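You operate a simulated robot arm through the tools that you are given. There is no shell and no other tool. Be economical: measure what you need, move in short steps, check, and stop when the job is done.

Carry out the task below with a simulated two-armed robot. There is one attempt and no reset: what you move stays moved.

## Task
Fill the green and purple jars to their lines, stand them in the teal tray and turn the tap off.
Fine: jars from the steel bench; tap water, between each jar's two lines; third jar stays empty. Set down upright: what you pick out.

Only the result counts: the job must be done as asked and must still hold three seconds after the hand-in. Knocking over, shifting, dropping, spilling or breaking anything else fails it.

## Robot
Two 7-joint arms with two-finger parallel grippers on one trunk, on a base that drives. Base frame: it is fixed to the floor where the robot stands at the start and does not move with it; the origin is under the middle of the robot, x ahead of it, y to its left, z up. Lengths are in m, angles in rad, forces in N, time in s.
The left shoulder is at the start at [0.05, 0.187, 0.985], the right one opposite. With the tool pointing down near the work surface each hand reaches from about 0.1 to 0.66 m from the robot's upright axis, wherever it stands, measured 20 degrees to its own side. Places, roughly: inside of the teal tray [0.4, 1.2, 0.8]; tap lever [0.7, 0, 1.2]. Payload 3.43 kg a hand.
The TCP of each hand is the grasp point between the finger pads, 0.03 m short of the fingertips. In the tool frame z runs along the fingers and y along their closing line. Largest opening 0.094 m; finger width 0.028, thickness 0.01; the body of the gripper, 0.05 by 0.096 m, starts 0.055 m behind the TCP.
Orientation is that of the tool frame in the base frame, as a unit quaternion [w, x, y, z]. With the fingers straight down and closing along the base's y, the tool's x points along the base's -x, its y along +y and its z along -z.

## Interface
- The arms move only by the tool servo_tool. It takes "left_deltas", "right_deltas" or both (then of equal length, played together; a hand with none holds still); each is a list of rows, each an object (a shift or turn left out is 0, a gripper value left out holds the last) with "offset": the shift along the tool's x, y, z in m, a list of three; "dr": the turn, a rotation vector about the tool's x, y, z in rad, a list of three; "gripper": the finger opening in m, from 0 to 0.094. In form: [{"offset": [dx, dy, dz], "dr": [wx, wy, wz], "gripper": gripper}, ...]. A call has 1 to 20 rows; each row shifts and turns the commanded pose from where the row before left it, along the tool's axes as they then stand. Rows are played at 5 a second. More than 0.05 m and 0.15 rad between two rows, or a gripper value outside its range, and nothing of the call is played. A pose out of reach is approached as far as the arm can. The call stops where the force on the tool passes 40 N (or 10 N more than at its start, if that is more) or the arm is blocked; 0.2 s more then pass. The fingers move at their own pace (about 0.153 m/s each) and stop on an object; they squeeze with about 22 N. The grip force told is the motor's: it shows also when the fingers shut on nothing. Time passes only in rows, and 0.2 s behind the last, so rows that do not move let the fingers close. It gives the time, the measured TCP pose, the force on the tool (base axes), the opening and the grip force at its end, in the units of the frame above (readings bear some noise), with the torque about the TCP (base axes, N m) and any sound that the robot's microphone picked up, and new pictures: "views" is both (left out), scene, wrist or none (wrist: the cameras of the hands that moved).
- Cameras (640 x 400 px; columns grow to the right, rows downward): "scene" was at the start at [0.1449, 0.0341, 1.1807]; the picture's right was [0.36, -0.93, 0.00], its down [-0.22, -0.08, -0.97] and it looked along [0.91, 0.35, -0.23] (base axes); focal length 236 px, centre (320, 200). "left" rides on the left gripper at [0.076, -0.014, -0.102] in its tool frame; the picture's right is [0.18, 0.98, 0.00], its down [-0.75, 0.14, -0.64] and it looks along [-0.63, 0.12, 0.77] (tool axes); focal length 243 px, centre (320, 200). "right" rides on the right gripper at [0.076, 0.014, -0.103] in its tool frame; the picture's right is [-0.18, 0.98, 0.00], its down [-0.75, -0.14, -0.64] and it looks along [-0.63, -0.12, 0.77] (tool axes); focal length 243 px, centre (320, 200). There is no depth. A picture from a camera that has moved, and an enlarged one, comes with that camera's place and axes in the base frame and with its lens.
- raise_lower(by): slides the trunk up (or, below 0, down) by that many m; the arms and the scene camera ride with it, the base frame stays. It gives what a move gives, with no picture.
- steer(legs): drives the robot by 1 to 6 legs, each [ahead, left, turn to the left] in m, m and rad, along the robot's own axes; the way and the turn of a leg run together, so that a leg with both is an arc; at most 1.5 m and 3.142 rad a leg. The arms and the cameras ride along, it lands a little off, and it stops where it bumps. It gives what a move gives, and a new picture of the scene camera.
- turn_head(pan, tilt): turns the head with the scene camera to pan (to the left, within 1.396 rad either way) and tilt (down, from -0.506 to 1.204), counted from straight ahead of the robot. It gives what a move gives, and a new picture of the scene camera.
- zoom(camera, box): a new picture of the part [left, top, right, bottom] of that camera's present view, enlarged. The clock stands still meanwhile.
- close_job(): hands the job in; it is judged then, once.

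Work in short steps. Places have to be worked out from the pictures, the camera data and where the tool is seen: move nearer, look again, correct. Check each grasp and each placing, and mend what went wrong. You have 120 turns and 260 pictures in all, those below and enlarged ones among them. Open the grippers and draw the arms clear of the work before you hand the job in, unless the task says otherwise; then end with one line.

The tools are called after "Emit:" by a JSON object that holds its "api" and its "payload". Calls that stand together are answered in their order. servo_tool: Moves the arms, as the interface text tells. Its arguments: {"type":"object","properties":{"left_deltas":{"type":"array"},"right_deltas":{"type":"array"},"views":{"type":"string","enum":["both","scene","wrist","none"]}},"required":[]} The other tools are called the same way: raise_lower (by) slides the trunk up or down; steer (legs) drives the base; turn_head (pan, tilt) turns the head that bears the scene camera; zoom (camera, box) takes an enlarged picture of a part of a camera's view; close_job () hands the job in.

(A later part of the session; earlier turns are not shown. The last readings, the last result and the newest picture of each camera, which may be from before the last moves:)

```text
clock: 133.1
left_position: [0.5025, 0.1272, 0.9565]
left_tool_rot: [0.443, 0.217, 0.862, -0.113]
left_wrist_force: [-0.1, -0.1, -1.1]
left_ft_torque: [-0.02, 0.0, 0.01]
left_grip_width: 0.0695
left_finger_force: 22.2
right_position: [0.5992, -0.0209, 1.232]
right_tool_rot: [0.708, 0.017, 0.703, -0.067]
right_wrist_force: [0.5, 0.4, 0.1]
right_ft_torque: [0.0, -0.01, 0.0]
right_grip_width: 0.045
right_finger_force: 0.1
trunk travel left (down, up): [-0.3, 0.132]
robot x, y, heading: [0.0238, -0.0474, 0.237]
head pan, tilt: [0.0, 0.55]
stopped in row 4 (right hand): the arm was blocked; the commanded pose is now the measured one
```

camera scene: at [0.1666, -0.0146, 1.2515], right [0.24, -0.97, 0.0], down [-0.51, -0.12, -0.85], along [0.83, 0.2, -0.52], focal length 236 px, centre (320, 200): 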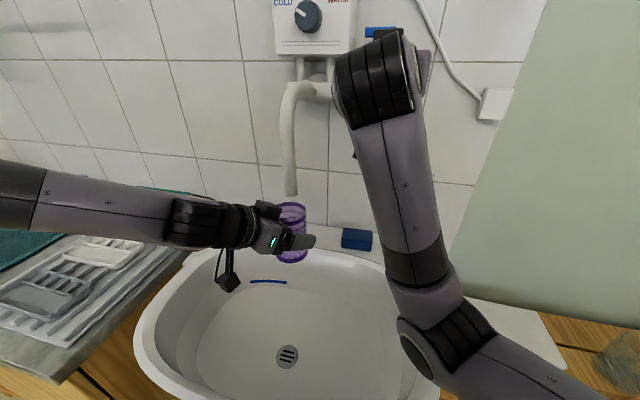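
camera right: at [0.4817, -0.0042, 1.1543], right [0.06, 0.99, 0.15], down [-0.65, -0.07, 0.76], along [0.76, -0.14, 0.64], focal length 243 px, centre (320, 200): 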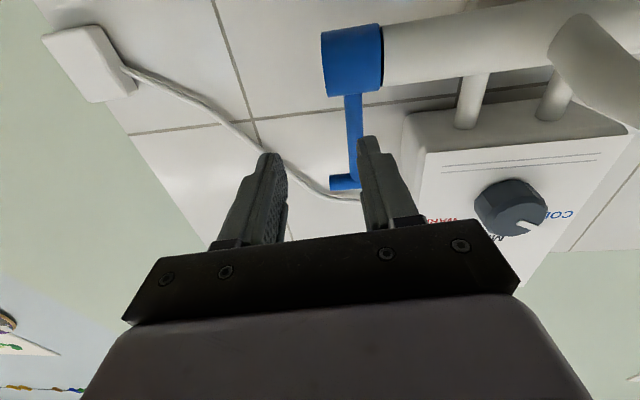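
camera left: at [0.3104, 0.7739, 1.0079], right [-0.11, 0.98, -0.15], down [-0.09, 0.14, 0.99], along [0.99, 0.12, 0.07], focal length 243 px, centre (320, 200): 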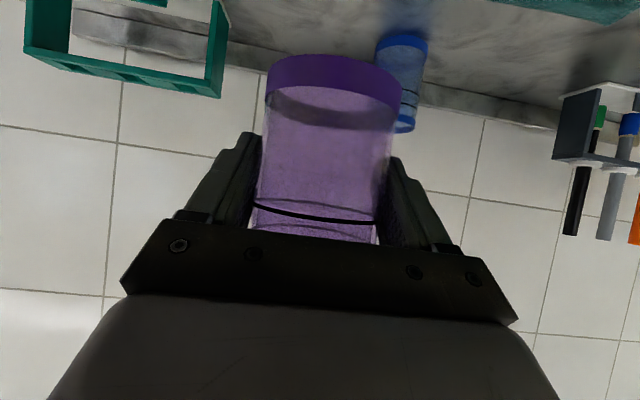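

The right elbow seems to be resting on the sink rim. I'll withdraw the jar a bit, raise the trunk 0.1 m to free the elbow, and re-approach.

Emit:
{"api": "servo_tool", "payload": {"left_deltas": [{"offset": [0.033, 0.0157, -0.0296]}, {"offset": [0.033, 0.0157, -0.0296]}, {}], "right_deltas": [{"offset": [0, -0.005, -0.02]}, {"offset": [0, -0.005, -0.02]}, {}], "views": "none"}}

Emit:
{"api": "raise_lower", "payload": {"by": 0.1}}

Emit:
{"api": "turn_head", "payload": {"pan": -0.3, "tilt": 0.75}}

```text
clock: 134.1
left_position: [0.4416, 0.1958, 0.9389]
left_tool_rot: [0.443, 0.218, 0.862, -0.114]
left_wrist_force: [1.1, 0.6, -0.6]
left_ft_torque: [-0.01, 0.01, 0.01]
left_grip_width: 0.0696
left_finger_force: 21.6
right_position: [0.5705, -0.0522, 1.2377]
right_tool_rot: [0.714, 0.034, 0.692, -0.1]
right_wrist_force: [0.4, -0.5, 0.2]
right_ft_torque: [0.01, -0.01, 0.01]
right_grip_width: 0.0451
right_finger_force: 0.1
trunk travel left (down, up): [-0.3, 0.132]
robot x, y, heading: [0.0221, -0.0497, 0.238]
head pan, tilt: [0.0, 0.55]
stopped in row 3 (right hand): the arm was blocked; the commanded pose is now the measured one
```

```text
clock: 135.4
left_position: [0.4425, 0.1966, 1.0388]
left_tool_rot: [0.444, 0.219, 0.861, -0.114]
left_wrist_force: [-0.5, 0.2, -0.4]
left_ft_torque: [0.03, 0.03, 0.02]
left_grip_width: 0.0695
left_finger_force: 22.3
right_position: [0.5717, -0.0508, 1.3378]
right_tool_rot: [0.714, 0.034, 0.693, -0.1]
right_wrist_force: [0.5, -0.3, -0.2]
right_ft_torque: [-0.01, -0.03, 0.0]
right_grip_width: 0.045
right_finger_force: 0.0
trunk travel left (down, up): [-0.4, 0.032]
robot x, y, heading: [0.022, -0.0539, 0.238]
head pan, tilt: [0.0, 0.55]
```

```text
clock: 136.2
left_position: [0.442, 0.1965, 1.0383]
left_tool_rot: [0.443, 0.219, 0.862, -0.114]
left_wrist_force: [0.9, 0.0, -0.2]
left_ft_torque: [0.02, 0.0, -0.02]
left_grip_width: 0.0695
left_finger_force: 22.3
right_position: [0.5706, -0.0496, 1.338]
right_tool_rot: [0.714, 0.033, 0.692, -0.1]
right_wrist_force: [-0.9, -0.1, 0.5]
right_ft_torque: [0.0, -0.01, -0.01]
right_grip_width: 0.045
right_finger_force: 0.1
trunk travel left (down, up): [-0.4, 0.032]
robot x, y, heading: [0.0249, -0.053, 0.238]
head pan, tilt: [-0.3, 0.75]
camera scene: at [0.162, -0.0408, 1.3342], right [-0.06, -1.0, 0.0], down [-0.68, 0.04, -0.73], along [0.73, -0.05, -0.68], focal length 236 px, centre (320, 200)
```

scene: 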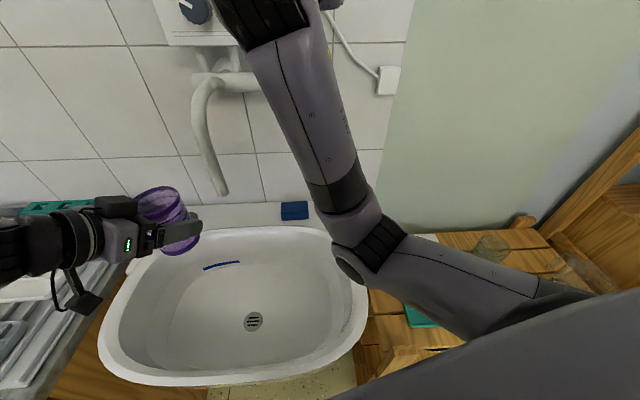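

The elbow is free now. Restoring the right tool's orientation, bringing it in front of the stem, and returning the jar under the spout.

Emit:
{"api": "servo_tool", "payload": {"right_deltas": [{"dr": [-0.095, 0.0155, 0.0467]}, {"dr": [-0.095, 0.0155, 0.0467]}, {"offset": [0.032, 0.016, -0.0033]}, {"offset": [0.032, 0.016, -0.0033]}, {"offset": [0.032, 0.016, -0.0033]}, {}], "left_deltas": [{"offset": [0.0335, 0, 0.0237]}, {"offset": [0.0335, 0, 0.0237]}, {"offset": [-0.025, -0.0151, 0.0354]}, {"offset": [-0.025, -0.0151, 0.0354]}, {}, {}], "views": "both"}}

```text
clock: 137.4
left_position: [0.4939, 0.1559, 1.0009]
left_tool_rot: [0.44, 0.208, 0.867, -0.109]
left_wrist_force: [-9.1, 15.7, -1.4]
left_ft_torque: [-0.65, -0.41, -0.26]
left_grip_width: 0.0691
left_finger_force: 22.4
left hand out of reach, approached as far as the arm can: row 2, 3, 4
right_position: [0.5804, -0.0457, 1.2575]
right_tool_rot: [0.725, 0.005, 0.686, -0.065]
right_wrist_force: [1.0, -0.3, -0.2]
right_ft_torque: [0.01, 0.02, -0.01]
right_grip_width: 0.0451
right_finger_force: 0.2
trunk travel left (down, up): [-0.4, 0.032]
robot x, y, heading: [0.0227, -0.0481, 0.242]
head pan, tilt: [-0.3, 0.75]
stopped in row 5 (left hand): the force on the tool passed its limit at 44 N (the readings are from after the stop); the commanded pose is now the measured one
camera scene: at [0.1597, -0.0384, 1.3345], right [-0.06, -1.0, 0.0], down [-0.68, 0.04, -0.73], along [0.73, -0.04, -0.68], focal length 236 px, centre (320, 200)
camera right: at [0.4841, -0.0288, 1.1737], right [0.09, 0.99, 0.1], down [-0.69, -0.01, 0.72], along [0.72, -0.13, 0.68], focal length 243 px, centre (320, 200)
camera left: at [0.375, 0.2019, 1.0003], right [0.35, 0.92, -0.16], down [0.0, 0.17, 0.99], along [0.94, -0.35, 0.06], focal length 243 px, centre (320, 200)
```

scene: 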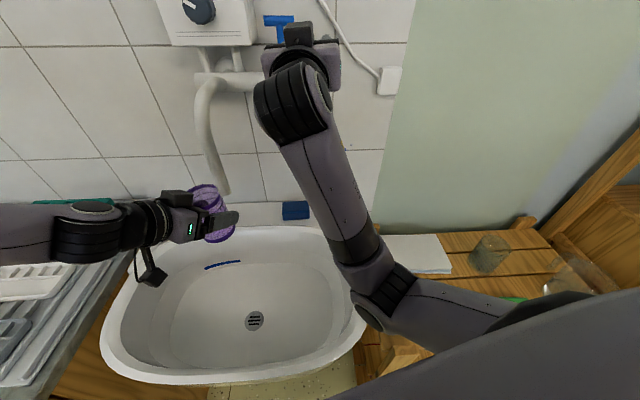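
right: 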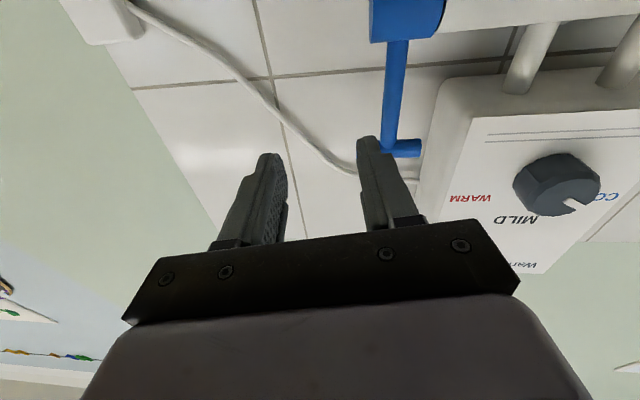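
left: 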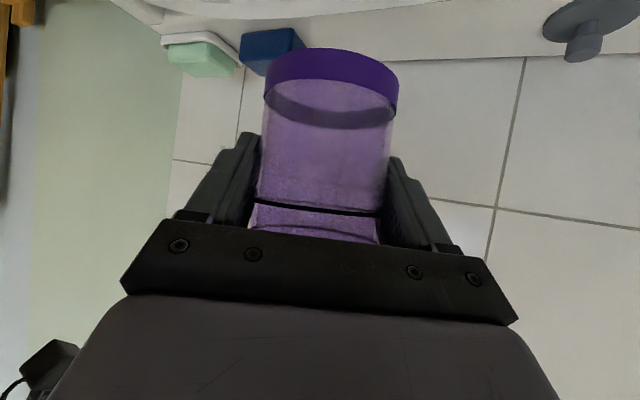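

The left arm could not get low enough at this trunk height and the rim met the spout. Backing the jar off and lowering the trunk 0.05 m.

Emit:
{"api": "servo_tool", "payload": {"left_deltas": [{"offset": [0.021, 0.0138, -0.0298]}, {"offset": [0.021, 0.0138, -0.0298]}, {}], "views": "none"}}

Emit:
{"api": "raise_lower", "payload": {"by": -0.05}}

Emit:
{"api": "zoom", "payload": {"camera": "scene", "box": [100, 120, 300, 270]}}

```text
clock: 138.2
left_position: [0.4437, 0.2095, 1.0034]
left_tool_rot: [0.439, 0.213, 0.865, -0.112]
left_wrist_force: [-0.4, -1.0, -0.6]
left_ft_torque: [0.03, -0.05, 0.0]
left_grip_width: 0.0693
left_finger_force: 21.6
right_position: [0.5825, -0.0454, 1.2551]
right_tool_rot: [0.725, 0.004, 0.686, -0.064]
right_wrist_force: [-0.2, -0.5, -0.1]
right_ft_torque: [-0.02, 0.0, 0.01]
right_grip_width: 0.0452
right_finger_force: 0.0
trunk travel left (down, up): [-0.4, 0.032]
robot x, y, heading: [0.0226, -0.0482, 0.239]
head pan, tilt: [-0.3, 0.75]
```

```text
clock: 139.1
left_position: [0.4443, 0.2097, 0.9529]
left_tool_rot: [0.44, 0.212, 0.866, -0.111]
left_wrist_force: [0.4, 0.6, -1.1]
left_ft_torque: [-0.02, -0.02, 0.0]
left_grip_width: 0.0692
left_finger_force: 22.2
right_position: [0.582, -0.047, 1.2041]
right_tool_rot: [0.725, 0.005, 0.686, -0.066]
right_wrist_force: [0.3, 0.2, -0.4]
right_ft_torque: [-0.01, 0.0, -0.01]
right_grip_width: 0.045
right_finger_force: 0.0
trunk travel left (down, up): [-0.35, 0.082]
robot x, y, heading: [0.0227, -0.0507, 0.242]
head pan, tilt: [-0.3, 0.75]
```

```text
2.67 times, centred on (200, 195) of scene
camera zoom: at [0.1613, -0.0399, 1.2842], right [-0.06, -1.0, 0.0], down [-0.68, 0.04, -0.73], along [0.73, -0.04, -0.68], focal length 629 px, centre (640, 213)
```

zoom: 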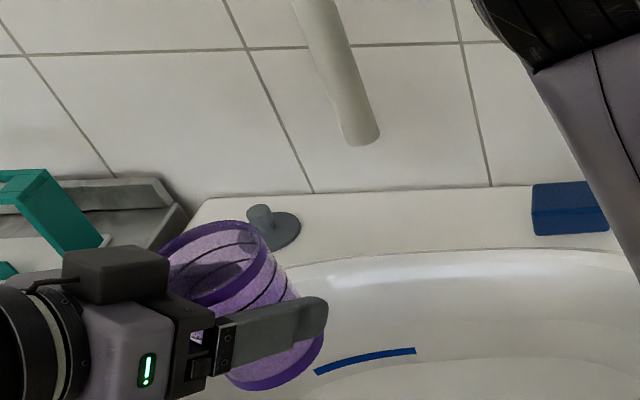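

The jar only slid ~4 mm in the grip and is still upright. Now the right hand: correct orientation and align with the stem.

Emit:
{"api": "servo_tool", "payload": {"right_deltas": [{"offset": [0, 0, -0.01], "dr": [-0.05, 0.0275, 0.043]}, {"dr": [-0.05, 0.0275, 0.043]}, {"offset": [-0.0127, 0.015, 0]}, {"offset": [-0.0127, 0.015, 0]}, {"offset": [-0.0127, 0.015, 0]}, {}, {}], "views": "both"}}

```text
clock: 140.1
left_position: [0.4449, 0.2097, 0.9529]
left_tool_rot: [0.44, 0.212, 0.865, -0.113]
left_wrist_force: [-0.1, 0.3, -1.5]
left_ft_torque: [0.04, 0.03, 0.05]
left_grip_width: 0.0694
left_finger_force: 22.2
right_position: [0.5939, -0.0568, 1.2081]
right_tool_rot: [0.712, 0.0, 0.699, -0.067]
right_wrist_force: [-0.2, -0.4, -0.6]
right_ft_torque: [0.02, 0.01, 0.02]
right_grip_width: 0.045
right_finger_force: 0.1
trunk travel left (down, up): [-0.35, 0.082]
robot x, y, heading: [0.02, -0.0482, 0.241]
head pan, tilt: [-0.3, 0.75]
stopped in row 4 (right hand): the arm was blocked; the commanded pose is now the measured one
camera scene: at [0.1614, -0.0399, 1.2842], right [-0.06, -1.0, 0.0], down [-0.68, 0.04, -0.73], along [0.73, -0.04, -0.68], focal length 236 px, centre (320, 200)
camera right: at [0.4936, -0.0419, 1.1296], right [0.09, 0.99, 0.09], down [-0.66, -0.01, 0.75], along [0.74, -0.13, 0.66], focal length 243 px, centre (320, 200)
```

scene: 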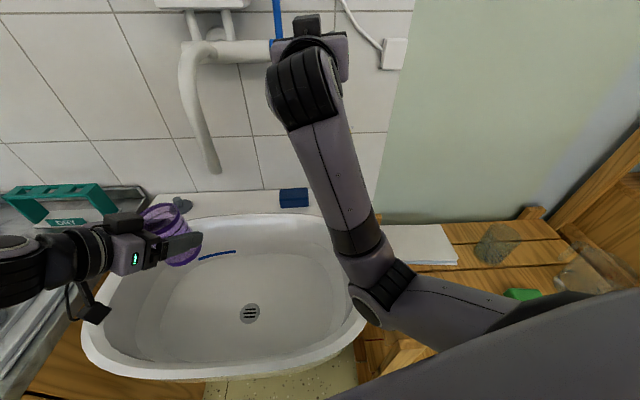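
right: 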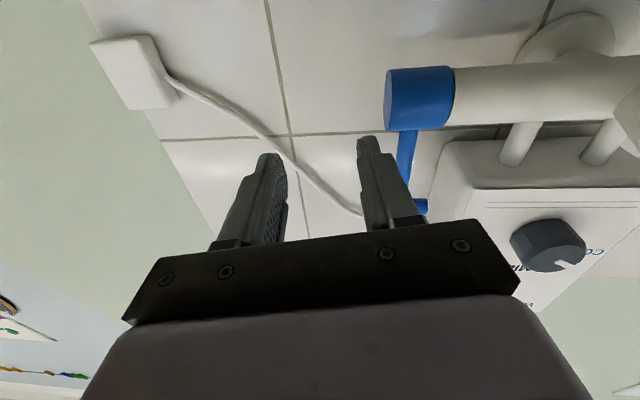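

The right arm's posture has drifted and blocks. I'll back the robot away from the sink and reconfigure the right arm in free space via the tool-down pose.

Emit:
{"api": "steer", "payload": {"legs": [[-0.25, 0, 0]]}}

Emit:
{"api": "servo_tool", "payload": {"right_deltas": [{"dr": [0, 0.143, 0], "offset": [0, -0.02, -0.02]}, {"dr": [0, 0.143, 0], "offset": [0, -0.02, -0.02]}, {"dr": [0, 0.143, 0], "offset": [0, -0.02, -0.02]}, {"dr": [0, 0.143, 0], "offset": [0, -0.02, -0.02]}, {"dr": [0, 0.143, 0], "offset": [0, -0.02, -0.02]}, {"dr": [0, 0.143, 0], "offset": [0, -0.02, 0]}, {"dr": [0, 0.143, 0], "offset": [0, -0.02, 0]}, {"dr": [0, 0.143, 0], "offset": [0, -0.02, 0]}, {"dr": [0, 0.143, 0]}, {"dr": [0, 0.143, 0]}, {"dr": [0, 0.143, 0]}, {}], "views": "scene"}}

```text
clock: 141.9
left_position: [0.2056, 0.1501, 0.9532]
left_tool_rot: [0.44, 0.213, 0.865, -0.112]
left_wrist_force: [0.0, -0.6, 0.2]
left_ft_torque: [-0.01, 0.0, -0.01]
left_grip_width: 0.0693
left_finger_force: 22.1
right_position: [0.3539, -0.1165, 1.2077]
right_tool_rot: [0.711, -0.001, 0.7, -0.067]
right_wrist_force: [-0.7, -0.1, 0.4]
right_ft_torque: [0.01, -0.03, -0.02]
right_grip_width: 0.0449
right_finger_force: 0.1
trunk travel left (down, up): [-0.35, 0.082]
robot x, y, heading: [-0.2147, -0.1053, 0.237]
head pan, tilt: [-0.3, 0.75]
camera scene: at [-0.0781, -0.0984, 1.2842], right [-0.06, -1.0, 0.0], down [-0.68, 0.04, -0.73], along [0.73, -0.05, -0.68], focal length 236 px, centre (320, 200)
```

scene: 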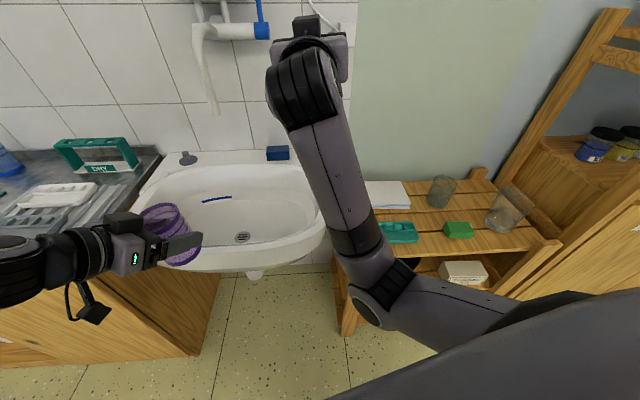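

```text
clock: 144.5
left_position: [0.2055, 0.1512, 0.9534]
left_tool_rot: [0.44, 0.214, 0.865, -0.112]
left_wrist_force: [0.1, 0.4, -0.1]
left_ft_torque: [-0.02, -0.01, 0.0]
left_grip_width: 0.0696
left_finger_force: 21.8
right_position: [0.3753, -0.2875, 1.208]
right_tool_rot: [0.008, 0.047, 0.998, -0.048]
right_wrist_force: [-0.9, -0.1, 0.2]
right_ft_torque: [-0.01, -0.01, 0.01]
right_grip_width: 0.045
right_finger_force: 0.0
right hand out of reach, approached as far as the arm can: row 4, 5, 6, 7
trunk travel left (down, up): [-0.35, 0.082]
robot x, y, heading: [-0.2154, -0.1078, 0.235]
head pan, tilt: [-0.3, 0.75]
camera scene: at [-0.0778, -0.098, 1.2842], right [-0.06, -1.0, 0.0], down [-0.68, 0.04, -0.73], along [0.73, -0.05, -0.68], focal length 236 px, centre (320, 200)
```

scene: 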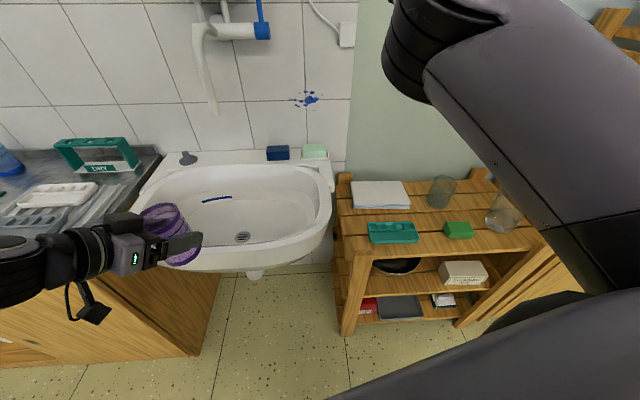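

Elbow is out to the right again and everything on the sink is intact. Re-levelling, pitching forward and shifting to the pre-grasp place in the robot's frame.

Emit:
{"api": "servo_tool", "payload": {"right_deltas": [{"dr": [-0.096, 0.016, -0.094]}, {"dr": [0, -0.1427, 0]}, {"dr": [0, -0.1427, 0]}, {"dr": [0, -0.1427, 0]}, {"dr": [0, -0.1427, 0]}, {"dr": [0, -0.1427, 0]}, {"dr": [0, -0.1427, 0]}, {"dr": [0, -0.1427, 0]}, {"dr": [0, -0.1427, 0]}, {"dr": [0, -0.1427, 0]}, {"dr": [0, -0.1427, 0]}, {"dr": [0, -0.1427, 0]}, {"offset": [-0.0105, 0.045, 0]}, {"offset": [-0.0105, 0.045, 0]}, {"offset": [-0.0105, 0.045, 0]}, {}], "views": "scene"}}

```text
clock: 148.1
left_position: [0.2069, 0.151, 0.9526]
left_tool_rot: [0.439, 0.214, 0.865, -0.113]
left_wrist_force: [-0.3, 0.4, -0.8]
left_ft_torque: [0.03, 0.01, 0.05]
left_grip_width: 0.0693
left_finger_force: 22.4
right_position: [0.3902, -0.1921, 1.2493]
right_tool_rot: [0.718, 0.011, 0.694, -0.046]
right_wrist_force: [0.1, -0.5, -0.9]
right_ft_torque: [0.0, -0.03, 0.02]
right_grip_width: 0.0449
right_finger_force: 0.0
right hand out of reach, approached as far as the arm can: row 4
trunk travel left (down, up): [-0.35, 0.082]
robot x, y, heading: [-0.2172, -0.1089, 0.236]
head pan, tilt: [-0.3, 0.75]
stopped in row 16 (right hand): the arm was blocked; the commanded pose is now the measured one
camera scene: at [-0.0776, -0.0985, 1.2841], right [-0.06, -1.0, 0.0], down [-0.68, 0.04, -0.73], along [0.73, -0.05, -0.68], focal length 236 px, centre (320, 200)
```

scene: 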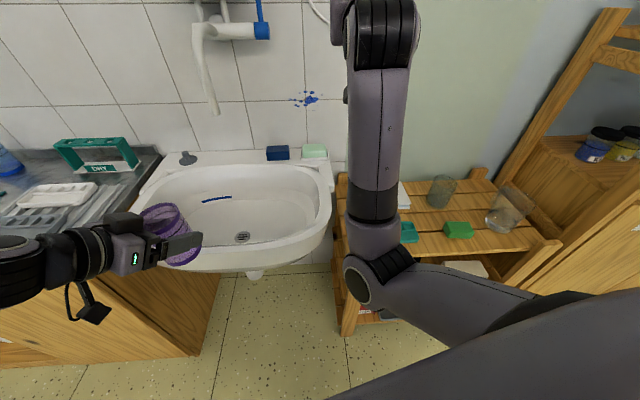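

That posture branch blocks again even in free space, so the path matters. I'll undo the pitch and go back to the robot's original start pose of the right hand, then repeat the original sequence.

Emit:
{"api": "servo_tool", "payload": {"right_deltas": [{"dr": [0, 0.143, 0], "offset": [0, -0.02, 0]}, {"dr": [0, 0.143, 0], "offset": [0, -0.02, 0]}, {"dr": [0, 0.143, 0], "offset": [0, -0.02, 0]}, {"dr": [0, 0.143, 0], "offset": [0, -0.02, 0]}, {"dr": [0, 0.143, 0], "offset": [0, -0.02, 0]}, {"dr": [0, 0.143, 0], "offset": [0, -0.02, 0]}, {"dr": [0, 0.143, 0]}, {"dr": [0, 0.143, 0]}, {"dr": [0, 0.143, 0]}, {"dr": [0, 0.143, 0]}, {"dr": [0, 0.143, 0]}, {}], "views": "scene"}}

```text
clock: 150.7
left_position: [0.2063, 0.1503, 0.9539]
left_tool_rot: [0.44, 0.214, 0.865, -0.113]
left_wrist_force: [0.2, 0.6, -0.8]
left_ft_torque: [0.01, 0.0, 0.0]
left_grip_width: 0.0694
left_finger_force: 22.3
right_position: [0.3799, -0.3086, 1.2552]
right_tool_rot: [0.017, 0.04, 0.999, -0.024]
right_wrist_force: [0.0, -0.5, -0.3]
right_ft_torque: [0.0, -0.02, -0.01]
right_grip_width: 0.045
right_finger_force: 0.1
trunk travel left (down, up): [-0.35, 0.082]
robot x, y, heading: [-0.2164, -0.107, 0.231]
head pan, tilt: [-0.3, 0.75]
camera scene: at [-0.0777, -0.098, 1.2842], right [-0.06, -1.0, 0.0], down [-0.68, 0.04, -0.73], along [0.73, -0.05, -0.68], focal length 236 px, centre (320, 200)
```

scene: 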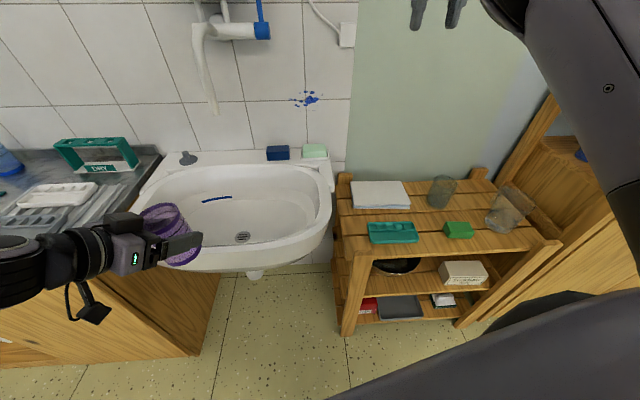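

Moving the right hand toward its start pose in the robot frame (≈[0.34, −0.02] ahead), tool down.

Emit:
{"api": "servo_tool", "payload": {"right_deltas": [{"offset": [0.0326, 0.032, 0.0131]}, {"offset": [0.0326, 0.032, 0.0131]}, {"offset": [0.0326, 0.032, 0.0131]}, {"offset": [0.0326, 0.032, 0.0131]}, {"offset": [0.0326, 0.032, 0.0131]}, {"offset": [0.0326, 0.032, 0.0131]}, {"offset": [0.0326, 0.032, 0.0131]}, {"offset": [0.0326, 0.028, 0.0131]}, {"dr": [-0.048, 0.03, -0.118]}, {}], "views": "scene"}}

```text
clock: 151.4
left_position: [0.2056, 0.1508, 0.9531]
left_tool_rot: [0.44, 0.214, 0.865, -0.114]
left_wrist_force: [0.1, 0.8, -0.7]
left_ft_torque: [-0.04, -0.01, -0.02]
left_grip_width: 0.0692
left_finger_force: 22.1
right_position: [0.3411, -0.3299, 1.1493]
right_tool_rot: [-0.058, 0.148, 0.982, -0.099]
right_wrist_force: [-0.9, -0.3, 0.3]
right_ft_torque: [0.0, -0.01, 0.0]
right_grip_width: 0.0449
right_finger_force: 0.1
right hand out of reach, approached as far as the arm can: row 3
trunk travel left (down, up): [-0.35, 0.082]
robot x, y, heading: [-0.2184, -0.1071, 0.235]
head pan, tilt: [-0.3, 0.75]
stopped in row 3 (right hand): the arm was blocked; the commanded pose is now the measured one
camera scene: at [-0.0781, -0.0971, 1.2841], right [-0.06, -1.0, 0.0], down [-0.68, 0.04, -0.73], along [0.73, -0.05, -0.68], focal length 236 px, centre (320, 200)
```

scene: 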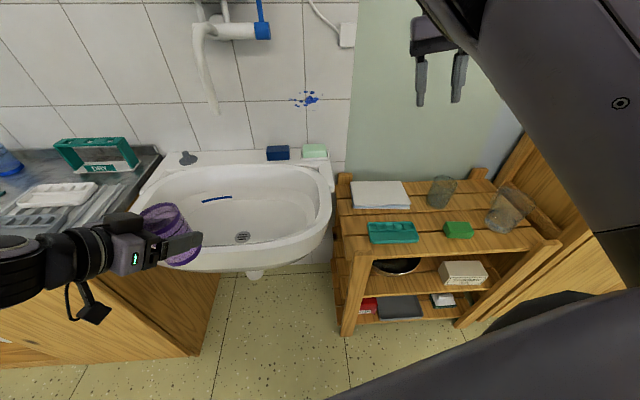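

Blocked again, maybe the arm is near the head. Looking at the right arm.

Emit:
{"api": "turn_head", "payload": {"pan": -0.9, "tilt": 0.2}}

```text
clock: 152.4
left_position: [0.2063, 0.1501, 0.9521]
left_tool_rot: [0.44, 0.214, 0.865, -0.112]
left_wrist_force: [0.4, 0.0, -0.9]
left_ft_torque: [0.02, -0.01, 0.0]
left_grip_width: 0.0692
left_finger_force: 22.2
right_position: [0.3404, -0.3309, 1.1493]
right_tool_rot: [-0.059, 0.148, 0.982, -0.098]
right_wrist_force: [0.5, 0.1, 0.8]
right_ft_torque: [-0.02, 0.02, 0.01]
right_grip_width: 0.0452
right_finger_force: 0.0
trunk travel left (down, up): [-0.35, 0.082]
robot x, y, heading: [-0.2144, -0.1055, 0.24]
head pan, tilt: [-0.901, 0.201]
camera scene: at [-0.087, -0.1505, 1.3337], right [-0.62, -0.79, 0.0], down [-0.16, 0.12, -0.98], along [0.77, -0.6, -0.2], focal length 236 px, centre (320, 200)
```

scene: 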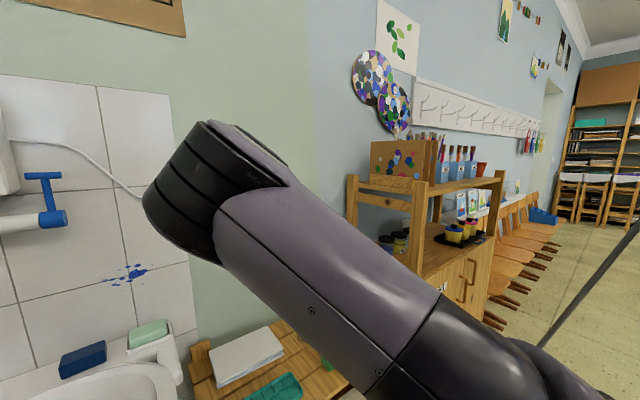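

The elbow-down posture limits inward motion, so I'll approach the lever with the tool yawed +0.5 (hand coming from the right), which puts the wrist further right. Rotating in free space.

Emit:
{"api": "servo_tool", "payload": {"right_deltas": [{"dr": [-0.0277, -0.0277, -0.133]}, {"dr": [-0.0277, -0.0277, -0.133]}, {"dr": [-0.0277, -0.0277, -0.133]}, {"dr": [-0.0277, -0.0277, -0.133]}, {"dr": [-0.0277, -0.0277, -0.133]}, {"dr": [-0.0277, -0.0277, -0.133]}, {"dr": [0, -0.1428, 0]}, {"dr": [0, -0.1428, 0]}, {"dr": [0, -0.1428, 0]}, {"dr": [0, -0.1428, 0]}, {"dr": [0, -0.1428, 0]}, {"dr": [0, -0.1428, 0]}, {"dr": [0, -0.1428, 0]}, {"dr": [0, -0.1428, 0]}, {"dr": [0, -0.1428, 0]}, {"dr": [0, -0.1428, 0]}, {"dr": [0, -0.1428, 0]}, {}], "views": "scene"}}

```text
clock: 154.2
left_position: [0.2062, 0.15, 0.9523]
left_tool_rot: [0.44, 0.213, 0.865, -0.113]
left_wrist_force: [0.0, -0.4, -0.7]
left_ft_torque: [-0.01, -0.01, 0.0]
left_grip_width: 0.0694
left_finger_force: 22.2
right_position: [0.3342, -0.356, 1.0615]
right_tool_rot: [0.026, -0.219, 0.974, 0.045]
right_wrist_force: [0.2, 0.5, 0.5]
right_ft_torque: [0.0, 0.0, 0.02]
right_grip_width: 0.045
right_finger_force: 0.0
trunk travel left (down, up): [-0.35, 0.082]
robot x, y, heading: [-0.2163, -0.1064, 0.237]
head pan, tilt: [-0.901, 0.201]
stopped in row 8 (right hand): the arm was blocked; the commanded pose is now the measured one
camera scene: at [-0.087, -0.1507, 1.3338], right [-0.62, -0.79, 0.0], down [-0.16, 0.12, -0.98], along [0.77, -0.6, -0.2], focal length 236 px, centre (320, 200)
```

scene: 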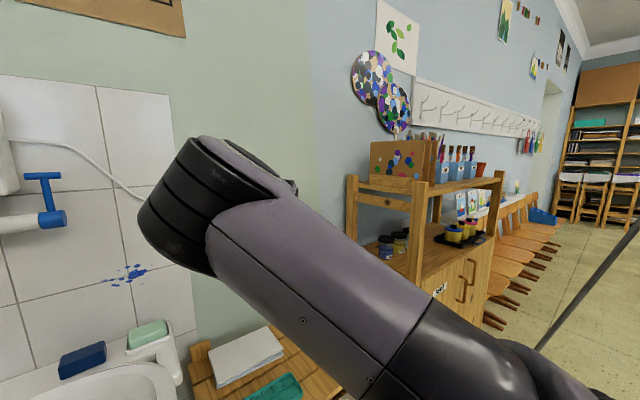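

Still blocked; look down at the right elbow to see what it touches.

Emit:
{"api": "turn_head", "payload": {"pan": -0.9, "tilt": 1.1}}

Emit:
{"api": "zoom", "payload": {"camera": "right", "box": [0, 0, 640, 400]}}

```text
clock: 155.4
left_position: [0.2065, 0.15, 0.9533]
left_tool_rot: [0.44, 0.214, 0.865, -0.113]
left_wrist_force: [0.1, -0.5, -0.8]
left_ft_torque: [-0.01, 0.0, -0.01]
left_grip_width: 0.0694
left_finger_force: 22.0
right_position: [0.3344, -0.3547, 1.0617]
right_tool_rot: [0.026, -0.22, 0.974, 0.047]
right_wrist_force: [-0.2, 0.7, 0.2]
right_ft_torque: [0.04, 0.01, -0.03]
right_grip_width: 0.045
right_finger_force: 0.0
trunk travel left (down, up): [-0.35, 0.082]
robot x, y, heading: [-0.2177, -0.1084, 0.237]
head pan, tilt: [-0.901, 1.1]
camera scene: at [-0.1106, -0.132, 1.2585], right [-0.62, -0.79, 0.0], down [-0.7, 0.55, -0.45], along [0.36, -0.28, -0.89], focal length 236 px, centre (320, 200)
```

scene: 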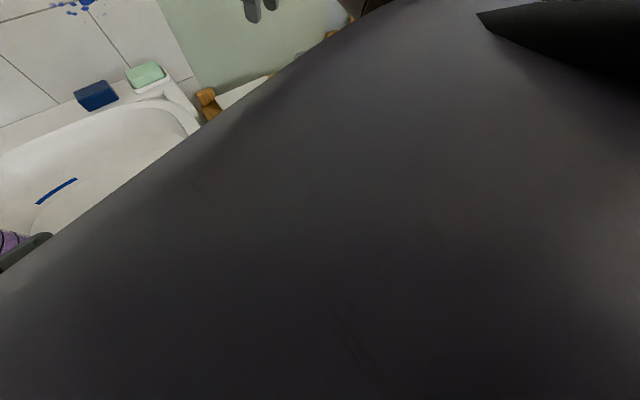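

```text
1.00 times, centred on (320, 200) of right (not enlarged: the box is as wide or as high as the picture)
camera zoom: at [0.256, -0.3856, 1.1599], right [-0.26, 0.96, 0.09], down [0.72, 0.13, 0.68], along [0.64, 0.24, -0.73], focal length 243 px, centre (320, 200)
```

zoom: 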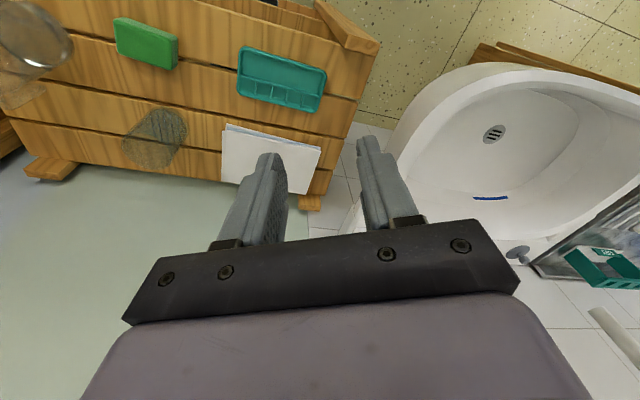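

The orientation is nearly as wanted and the command is reset to the measured pose; retrying the pitch from here, raising at the same time.

Emit:
{"api": "servo_tool", "payload": {"right_deltas": [{"offset": [0, 0, -0.02]}, {"offset": [0, 0, -0.02]}, {"offset": [0, 0, -0.02]}, {"dr": [0, -0.1, 0], "offset": [0, 0, -0.01]}, {"dr": [0, -0.1, 0]}, {"dr": [0, -0.1, 0]}, {"dr": [0, -0.1, 0]}, {"dr": [0, -0.1, 0]}, {"dr": [0, -0.1, 0]}, {"dr": [0, -0.1, 0]}, {"dr": [0, -0.1, 0]}, {"dr": [0, -0.1, 0]}, {}], "views": "none"}}

Emit:
{"api": "turn_head", "payload": {"pan": -0.9, "tilt": 0.4}}

```text
clock: 158.4
left_position: [0.2063, 0.1506, 0.9528]
left_tool_rot: [0.439, 0.215, 0.865, -0.114]
left_wrist_force: [0.4, 0.3, 0.5]
left_ft_torque: [0.02, 0.02, 0.0]
left_grip_width: 0.0693
left_finger_force: 22.0
right_position: [0.3291, -0.3872, 1.1188]
right_tool_rot: [0.445, -0.139, 0.872, 0.148]
right_wrist_force: [0.4, 0.2, -1.0]
right_ft_torque: [0.0, -0.03, 0.0]
right_grip_width: 0.0451
right_finger_force: 0.0
trunk travel left (down, up): [-0.35, 0.082]
robot x, y, heading: [-0.2189, -0.1084, 0.239]
head pan, tilt: [-0.901, 1.1]
stopped in row 13 (right hand): the arm was blocked; the commanded pose is now the measured one
```

```text
clock: 159.4
left_position: [0.2055, 0.151, 0.9527]
left_tool_rot: [0.44, 0.213, 0.865, -0.113]
left_wrist_force: [-0.5, 0.4, -0.3]
left_ft_torque: [-0.01, -0.02, -0.05]
left_grip_width: 0.0694
left_finger_force: 22.4
right_position: [0.3306, -0.3869, 1.1183]
right_tool_rot: [0.446, -0.14, 0.872, 0.147]
right_wrist_force: [-0.4, 0.5, 0.5]
right_ft_torque: [0.04, 0.0, -0.02]
right_grip_width: 0.0452
right_finger_force: 0.1
trunk travel left (down, up): [-0.35, 0.082]
robot x, y, heading: [-0.2182, -0.1082, 0.236]
head pan, tilt: [-0.901, 0.4]
camera scene: at [-0.0875, -0.1502, 1.3152], right [-0.62, -0.79, 0.0], down [-0.31, 0.24, -0.92], along [0.72, -0.57, -0.39], focal length 236 px, centre (320, 200)
```

scene: 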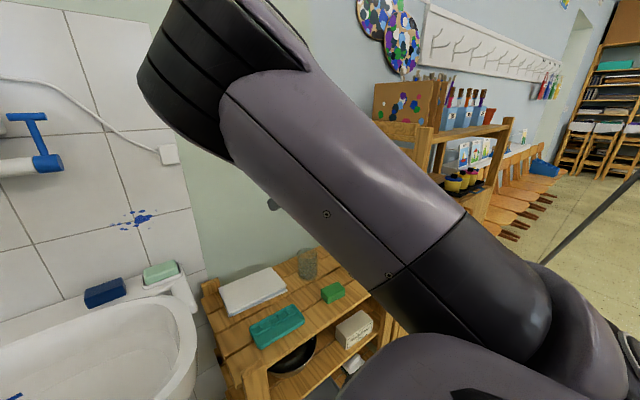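

The forearm is folded against the chest; moving the hand forward away from the body, then pitching the rest to horizontal.

Emit:
{"api": "servo_tool", "payload": {"right_deltas": [{"offset": [-0.0324, -0.0134, 0.0228]}, {"offset": [-0.0324, -0.0134, 0.0228]}, {"offset": [-0.0324, -0.0134, 0.0228]}, {"offset": [-0.0324, -0.0134, 0.0228]}, {"offset": [-0.0324, -0.0134, 0.0228]}, {"dr": [0, -0.145, 0]}, {"dr": [0, -0.145, 0]}, {"dr": [0, -0.145, 0]}, {"dr": [0, -0.145, 0]}, {}], "views": "scene"}}

```text
clock: 161.6
left_position: [0.2055, 0.151, 0.9517]
left_tool_rot: [0.439, 0.214, 0.865, -0.113]
left_wrist_force: [0.0, -0.4, -0.8]
left_ft_torque: [0.02, 0.06, 0.0]
left_grip_width: 0.0693
left_finger_force: 21.8
right_position: [0.5282, -0.3831, 1.1793]
right_tool_rot: [0.677, -0.093, 0.708, 0.179]
right_wrist_force: [-0.5, 0.5, 0.3]
right_ft_torque: [0.04, 0.02, -0.01]
right_grip_width: 0.0451
right_finger_force: 0.0
trunk travel left (down, up): [-0.35, 0.082]
robot x, y, heading: [-0.2193, -0.105, 0.234]
head pan, tilt: [-0.901, 0.4]
camera scene: at [-0.0875, -0.1501, 1.3153], right [-0.62, -0.79, 0.0], down [-0.31, 0.24, -0.92], along [0.73, -0.57, -0.39], focal length 236 px, centre (320, 200)
```

scene: 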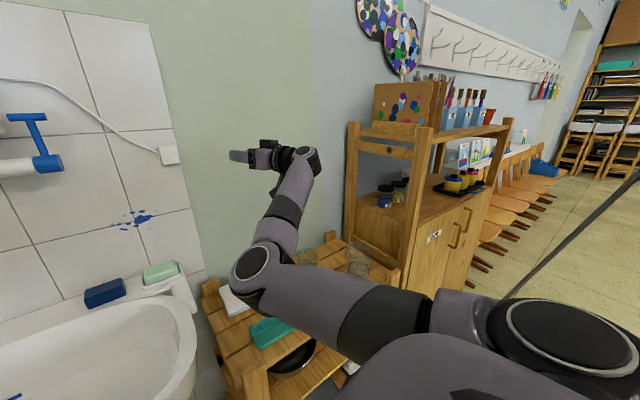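

The right arm is well unfolded now. Levelling it and moving to the pre-grasp place (robot-relative [0.546, 0.009, z 1.24]).

Emit:
{"api": "servo_tool", "payload": {"right_deltas": [{"dr": [-0.012, -0.019, -0.128]}, {"offset": [-0.0078, 0.0428, -0.0091]}, {"offset": [-0.0078, 0.0428, -0.0091]}, {"offset": [-0.0078, 0.0428, -0.0091]}, {"offset": [-0.0078, 0.0428, -0.0091]}, {"offset": [-0.0078, 0.0428, -0.0091]}, {"offset": [-0.0078, 0.0428, -0.0091]}, {"offset": [-0.0078, 0.0428, -0.0091]}, {"offset": [-0.0078, 0.0428, -0.0091]}, {}], "views": "scene"}}

```text
clock: 163.8
left_position: [0.2063, 0.1502, 0.9523]
left_tool_rot: [0.44, 0.213, 0.865, -0.112]
left_wrist_force: [-0.3, -1.1, 0.1]
left_ft_torque: [0.03, -0.02, -0.02]
left_grip_width: 0.0695
left_finger_force: 22.1
right_position: [0.3289, -0.0956, 1.2421]
right_tool_rot: [0.693, -0.14, 0.693, 0.142]
right_wrist_force: [-0.6, 0.0, 0.2]
right_ft_torque: [0.0, -0.02, 0.02]
right_grip_width: 0.0448
right_finger_force: 0.1
trunk travel left (down, up): [-0.35, 0.082]
robot x, y, heading: [-0.2175, -0.1089, 0.233]
head pan, tilt: [-0.901, 0.4]
camera scene: at [-0.0874, -0.1503, 1.3152], right [-0.62, -0.79, 0.0], down [-0.31, 0.24, -0.92], along [0.72, -0.57, -0.39], focal length 236 px, centre (320, 200)
```

scene: 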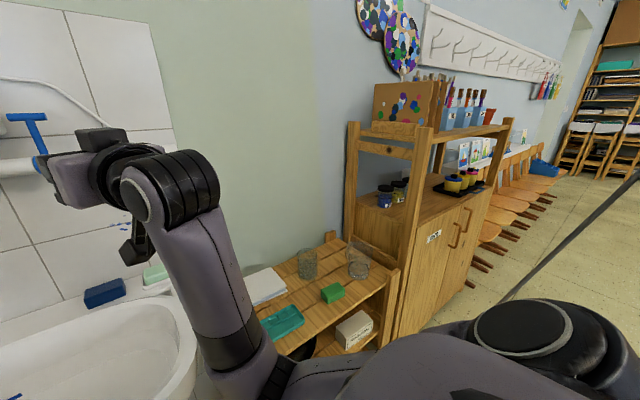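

No block this time. Driving forward 0.25 m back to the sink.

Emit:
{"api": "steer", "payload": {"legs": [[0.247, 0, 0]]}}

Emit:
{"api": "turn_head", "payload": {"pan": 0.0, "tilt": 0.6}}

Emit:
{"api": "zoom", "payload": {"camera": "right", "box": [0, 0, 640, 400]}}

```text
clock: 165.7
left_position: [0.4484, 0.2075, 0.9533]
left_tool_rot: [0.44, 0.215, 0.864, -0.114]
left_wrist_force: [0.1, -0.3, -0.9]
left_ft_torque: [-0.01, -0.04, 0.01]
left_grip_width: 0.0696
left_finger_force: 22.5
right_position: [0.5699, -0.0393, 1.2415]
right_tool_rot: [0.693, -0.141, 0.693, 0.141]
right_wrist_force: [-0.9, -0.3, 0.2]
right_ft_torque: [-0.03, -0.01, 0.01]
right_grip_width: 0.0449
right_finger_force: 0.0
trunk travel left (down, up): [-0.35, 0.082]
robot x, y, heading: [0.0253, -0.0517, 0.236]
head pan, tilt: [-0.901, 0.4]
camera scene: at [0.1548, -0.0924, 1.3152], right [-0.62, -0.79, 0.0], down [-0.31, 0.24, -0.92], along [0.72, -0.57, -0.39], focal length 236 px, centre (320, 200)
```

scene: 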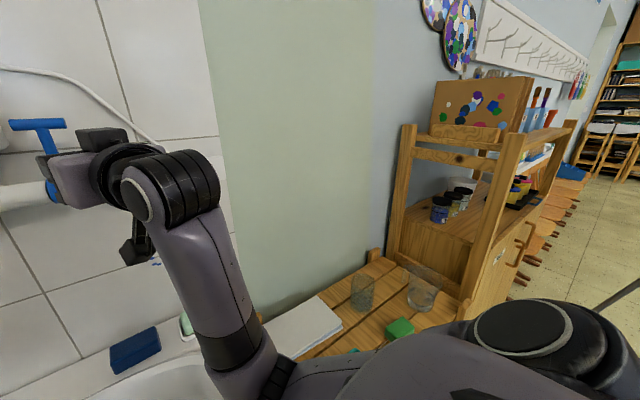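

```text
clock: 166.8
left_position: [0.4491, 0.2072, 0.9522]
left_tool_rot: [0.44, 0.214, 0.865, -0.113]
left_wrist_force: [-0.3, 0.2, -1.7]
left_ft_torque: [0.0, 0.01, 0.03]
left_grip_width: 0.0694
left_finger_force: 21.9
right_position: [0.5705, -0.0404, 1.242]
right_tool_rot: [0.693, -0.141, 0.693, 0.142]
right_wrist_force: [-0.4, -0.6, 0.5]
right_ft_torque: [0.01, 0.0, -0.02]
right_grip_width: 0.0452
right_finger_force: 0.1
trunk travel left (down, up): [-0.35, 0.082]
robot x, y, heading: [0.0262, -0.0497, 0.234]
head pan, tilt: [0.0, 0.6]
camera scene: at [0.1675, -0.0149, 1.297], right [0.23, -0.97, 0.0], down [-0.55, -0.13, -0.83], along [0.8, 0.19, -0.56], focal length 236 px, centre (320, 200)
```

scene: 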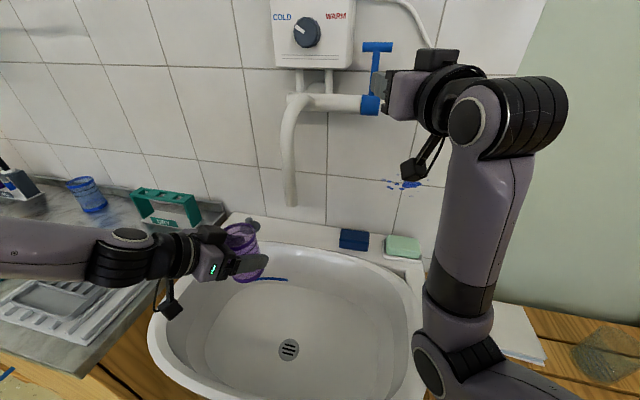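

```text
1.00 times, centred on (320, 200) of right (not enlarged: the box is as wide or as high as the picture)
camera zoom: at [0.4698, -0.0679, 1.1661], right [-0.38, 0.9, 0.19], down [-0.54, -0.38, 0.75], along [0.75, 0.19, 0.63], focal length 243 px, centre (320, 200)
```

zoom: 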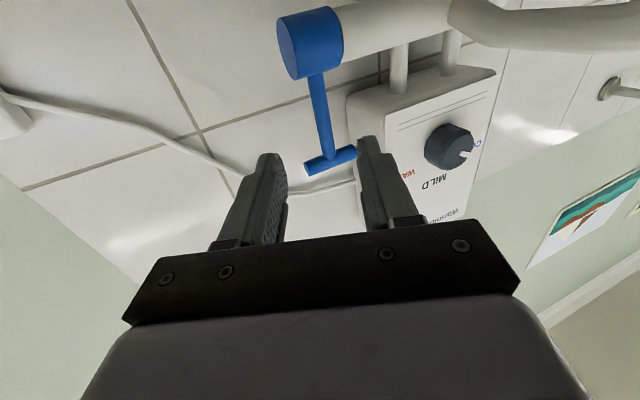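

Both hands and lever are in clear view. Moving the jar under the spout.

Emit:
{"api": "servo_tool", "payload": {"left_deltas": [{"offset": [-0.0194, -0.0151, 0.0208]}, {"offset": [-0.0194, -0.0151, 0.0208]}, {"offset": [-0.0194, -0.0151, 0.0208]}, {}], "views": "none"}}

Emit:
{"api": "zoom", "payload": {"camera": "scene", "box": [230, 140, 350, 280]}}

```text
clock: 167.8
left_position: [0.4958, 0.1329, 0.9685]
left_tool_rot: [0.439, 0.215, 0.865, -0.113]
left_wrist_force: [0.3, -0.1, -1.2]
left_ft_torque: [0.0, -0.03, 0.03]
left_grip_width: 0.0694
left_finger_force: 22.3
left hand out of reach, approached as far as the arm can: row 3
right_position: [0.5711, -0.0408, 1.2427]
right_tool_rot: [0.693, -0.14, 0.693, 0.142]
right_wrist_force: [0.7, -0.4, 0.3]
right_ft_torque: [0.0, 0.0, -0.02]
right_grip_width: 0.0451
right_finger_force: 0.1
trunk travel left (down, up): [-0.35, 0.082]
robot x, y, heading: [0.0257, -0.0501, 0.233]
head pan, tilt: [0.0, 0.6]
```

```text
2.86 times, centred on (290, 210) of scene
camera zoom: at [0.1676, -0.0149, 1.297], right [0.23, -0.97, 0.0], down [-0.55, -0.13, -0.82], along [0.8, 0.19, -0.57], focal length 674 px, centre (406, 171)
```

zoom: 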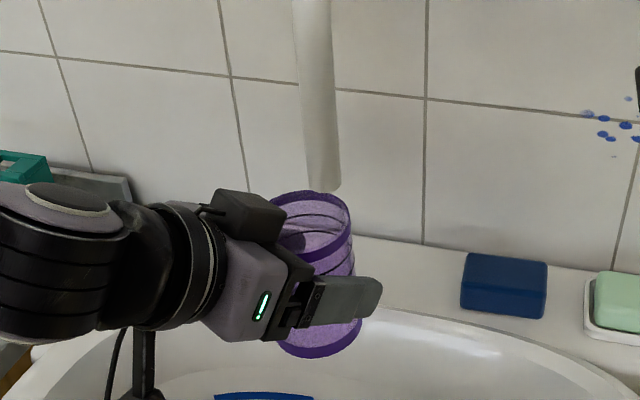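

Stream will land within the mouth (≈1 cm off centre). Advancing the right hand onto the stem and closing.

Emit:
{"api": "servo_tool", "payload": {"right_deltas": [{"offset": [0, 0.0015, 0.032]}, {"offset": [0, 0, 0.032]}, {"offset": [0, 0, 0.031]}, {}, {"gripper": 0.02}, {"gripper": 0.005}, {}, {}], "views": "both"}}

```text
clock: 169.7
left_position: [0.4981, 0.1333, 0.9688]
left_tool_rot: [0.44, 0.214, 0.865, -0.113]
left_wrist_force: [-1.1, -0.2, 0.0]
left_ft_torque: [0.0, 0.03, -0.01]
left_grip_width: 0.0694
left_finger_force: 22.0
right_position: [0.6564, -0.0011, 1.241]
right_tool_rot: [0.693, -0.14, 0.693, 0.14]
right_wrist_force: [2.2, 1.8, 2.7]
right_ft_torque: [0.0, -0.15, -0.02]
right_grip_width: 0.0165
right_finger_force: 44.9
trunk travel left (down, up): [-0.35, 0.082]
robot x, y, heading: [0.0229, -0.0527, 0.233]
head pan, tilt: [0.0, 0.6]
camera scene: at [0.1677, -0.0146, 1.297], right [0.23, -0.97, 0.0], down [-0.55, -0.13, -0.82], along [0.8, 0.19, -0.57], focal length 236 px, centre (320, 200)
camera right: at [0.5564, -0.0291, 1.1659], right [-0.38, 0.9, 0.19], down [-0.54, -0.38, 0.75], along [0.75, 0.19, 0.63], focal length 243 px, centre (320, 200)
```

scene: 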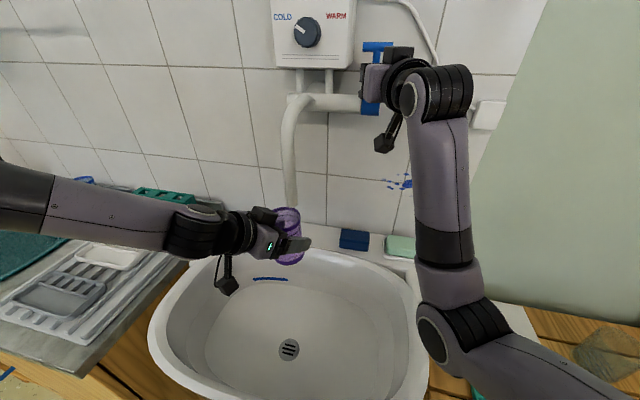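
right: 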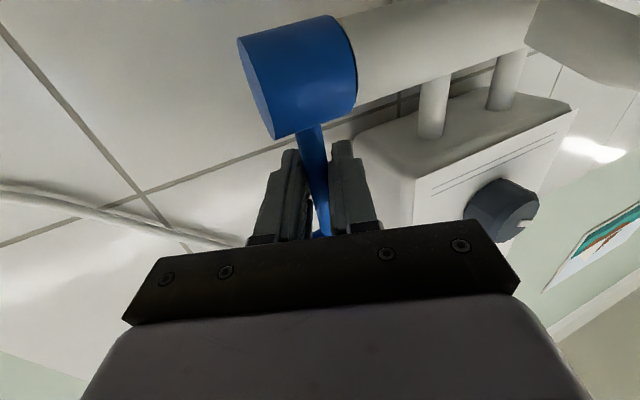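

Gripped. Pulling the lever through the same arc (~35°).

Emit:
{"api": "servo_tool", "payload": {"right_deltas": [{"offset": [0.0004, 0.0025, -0.006]}, {"offset": [0.0013, 0.0024, -0.0057]}, {"offset": [0.003, 0.0031, -0.0074]}, {"offset": [0.004, 0.0029, -0.0069]}], "views": "scene"}}

Emit:
{"api": "zoom", "payload": {"camera": "scene", "box": [240, 160, 340, 280]}}

```text
clock: 170.7
left_position: [0.4986, 0.1319, 0.9687]
left_tool_rot: [0.438, 0.215, 0.865, -0.113]
left_wrist_force: [0.1, 0.3, -0.9]
left_ft_torque: [-0.03, 0.0, -0.03]
left_grip_width: 0.0693
left_finger_force: 22.5
right_position: [0.6312, -0.0052, 1.2342]
right_tool_rot: [0.695, -0.138, 0.692, 0.139]
right_wrist_force: [31.8, -6.0, 16.0]
right_ft_torque: [-0.78, -1.79, -0.48]
right_grip_width: 0.0162
right_finger_force: 45.2
trunk travel left (down, up): [-0.35, 0.082]
robot x, y, heading: [0.0253, -0.0523, 0.237]
head pan, tilt: [0.0, 0.6]
camera scene: at [0.1706, -0.016, 1.2968], right [0.23, -0.97, 0.0], down [-0.55, -0.13, -0.82], along [0.8, 0.19, -0.57], focal length 236 px, centre (320, 200)
```

scene: 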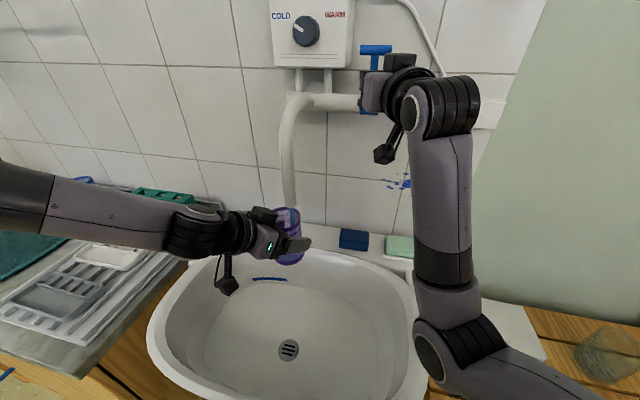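

```text
3.33 times, centred on (290, 220) of scene
camera zoom: at [0.1706, -0.016, 1.2968], right [0.23, -0.97, 0.0], down [-0.55, -0.13, -0.82], along [0.8, 0.19, -0.57], focal length 786 px, centre (420, 133)
```

zoom: 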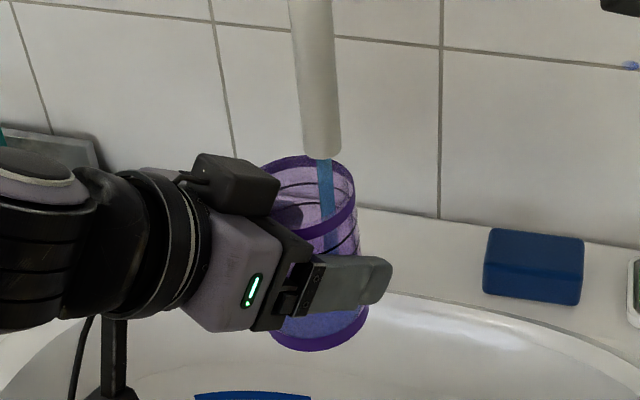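

Water flows into the purple jar. Waiting ~1.5 s and checking via the left camera.

Emit:
{"api": "servo_tool", "payload": {"right_deltas": [{}, {}, {}, {}, {}, {}], "views": "none"}}

Emit:
{"api": "zoom", "payload": {"camera": "left", "box": [200, 40, 440, 260]}}

Emit:
{"api": "zoom", "payload": {"camera": "scene", "box": [260, 190, 320, 270]}}

```text
clock: 172.1
left_position: [0.4991, 0.1325, 0.9684]
left_tool_rot: [0.438, 0.215, 0.866, -0.112]
left_wrist_force: [-0.4, -0.6, -1.3]
left_ft_torque: [-0.02, 0.03, 0.02]
left_grip_width: 0.0694
left_finger_force: 21.8
right_position: [0.6323, -0.0047, 1.2344]
right_tool_rot: [0.695, -0.137, 0.692, 0.14]
right_wrist_force: [29.2, -9.2, 18.9]
right_ft_torque: [-0.81, -1.83, -0.52]
right_grip_width: 0.0161
right_finger_force: 44.8
trunk travel left (down, up): [-0.35, 0.082]
robot x, y, heading: [0.0286, -0.0488, 0.237]
head pan, tilt: [0.0, 0.6]
```

```text
1.82 times, centred on (320, 150) of left
camera zoom: at [0.3804, 0.1801, 0.9677], right [0.37, 0.92, -0.16], down [0.0, 0.17, 0.99], along [0.93, -0.36, 0.06], focal length 441 px, centre (320, 291)
```

zoom: 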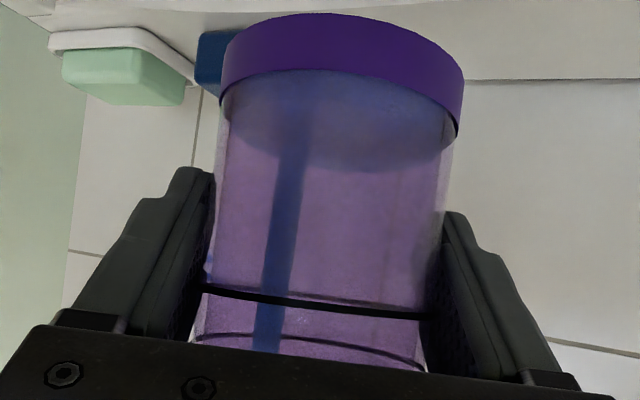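

```text
5.00 times, centred on (290, 230) of scene
camera zoom: at [0.1699, -0.0164, 1.2968], right [0.23, -0.97, 0.0], down [-0.55, -0.13, -0.82], along [0.8, 0.19, -0.57], focal length 1179 px, centre (470, 50)
```

zoom: 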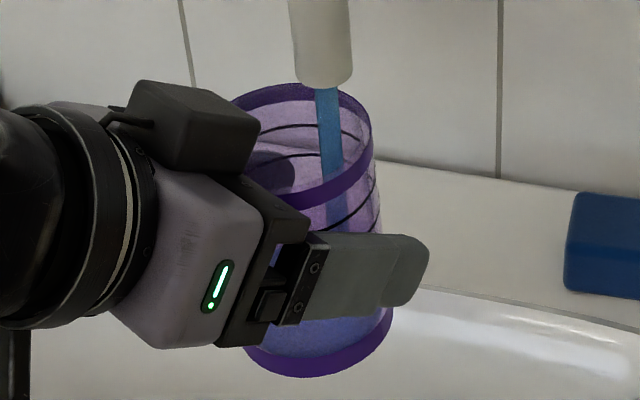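

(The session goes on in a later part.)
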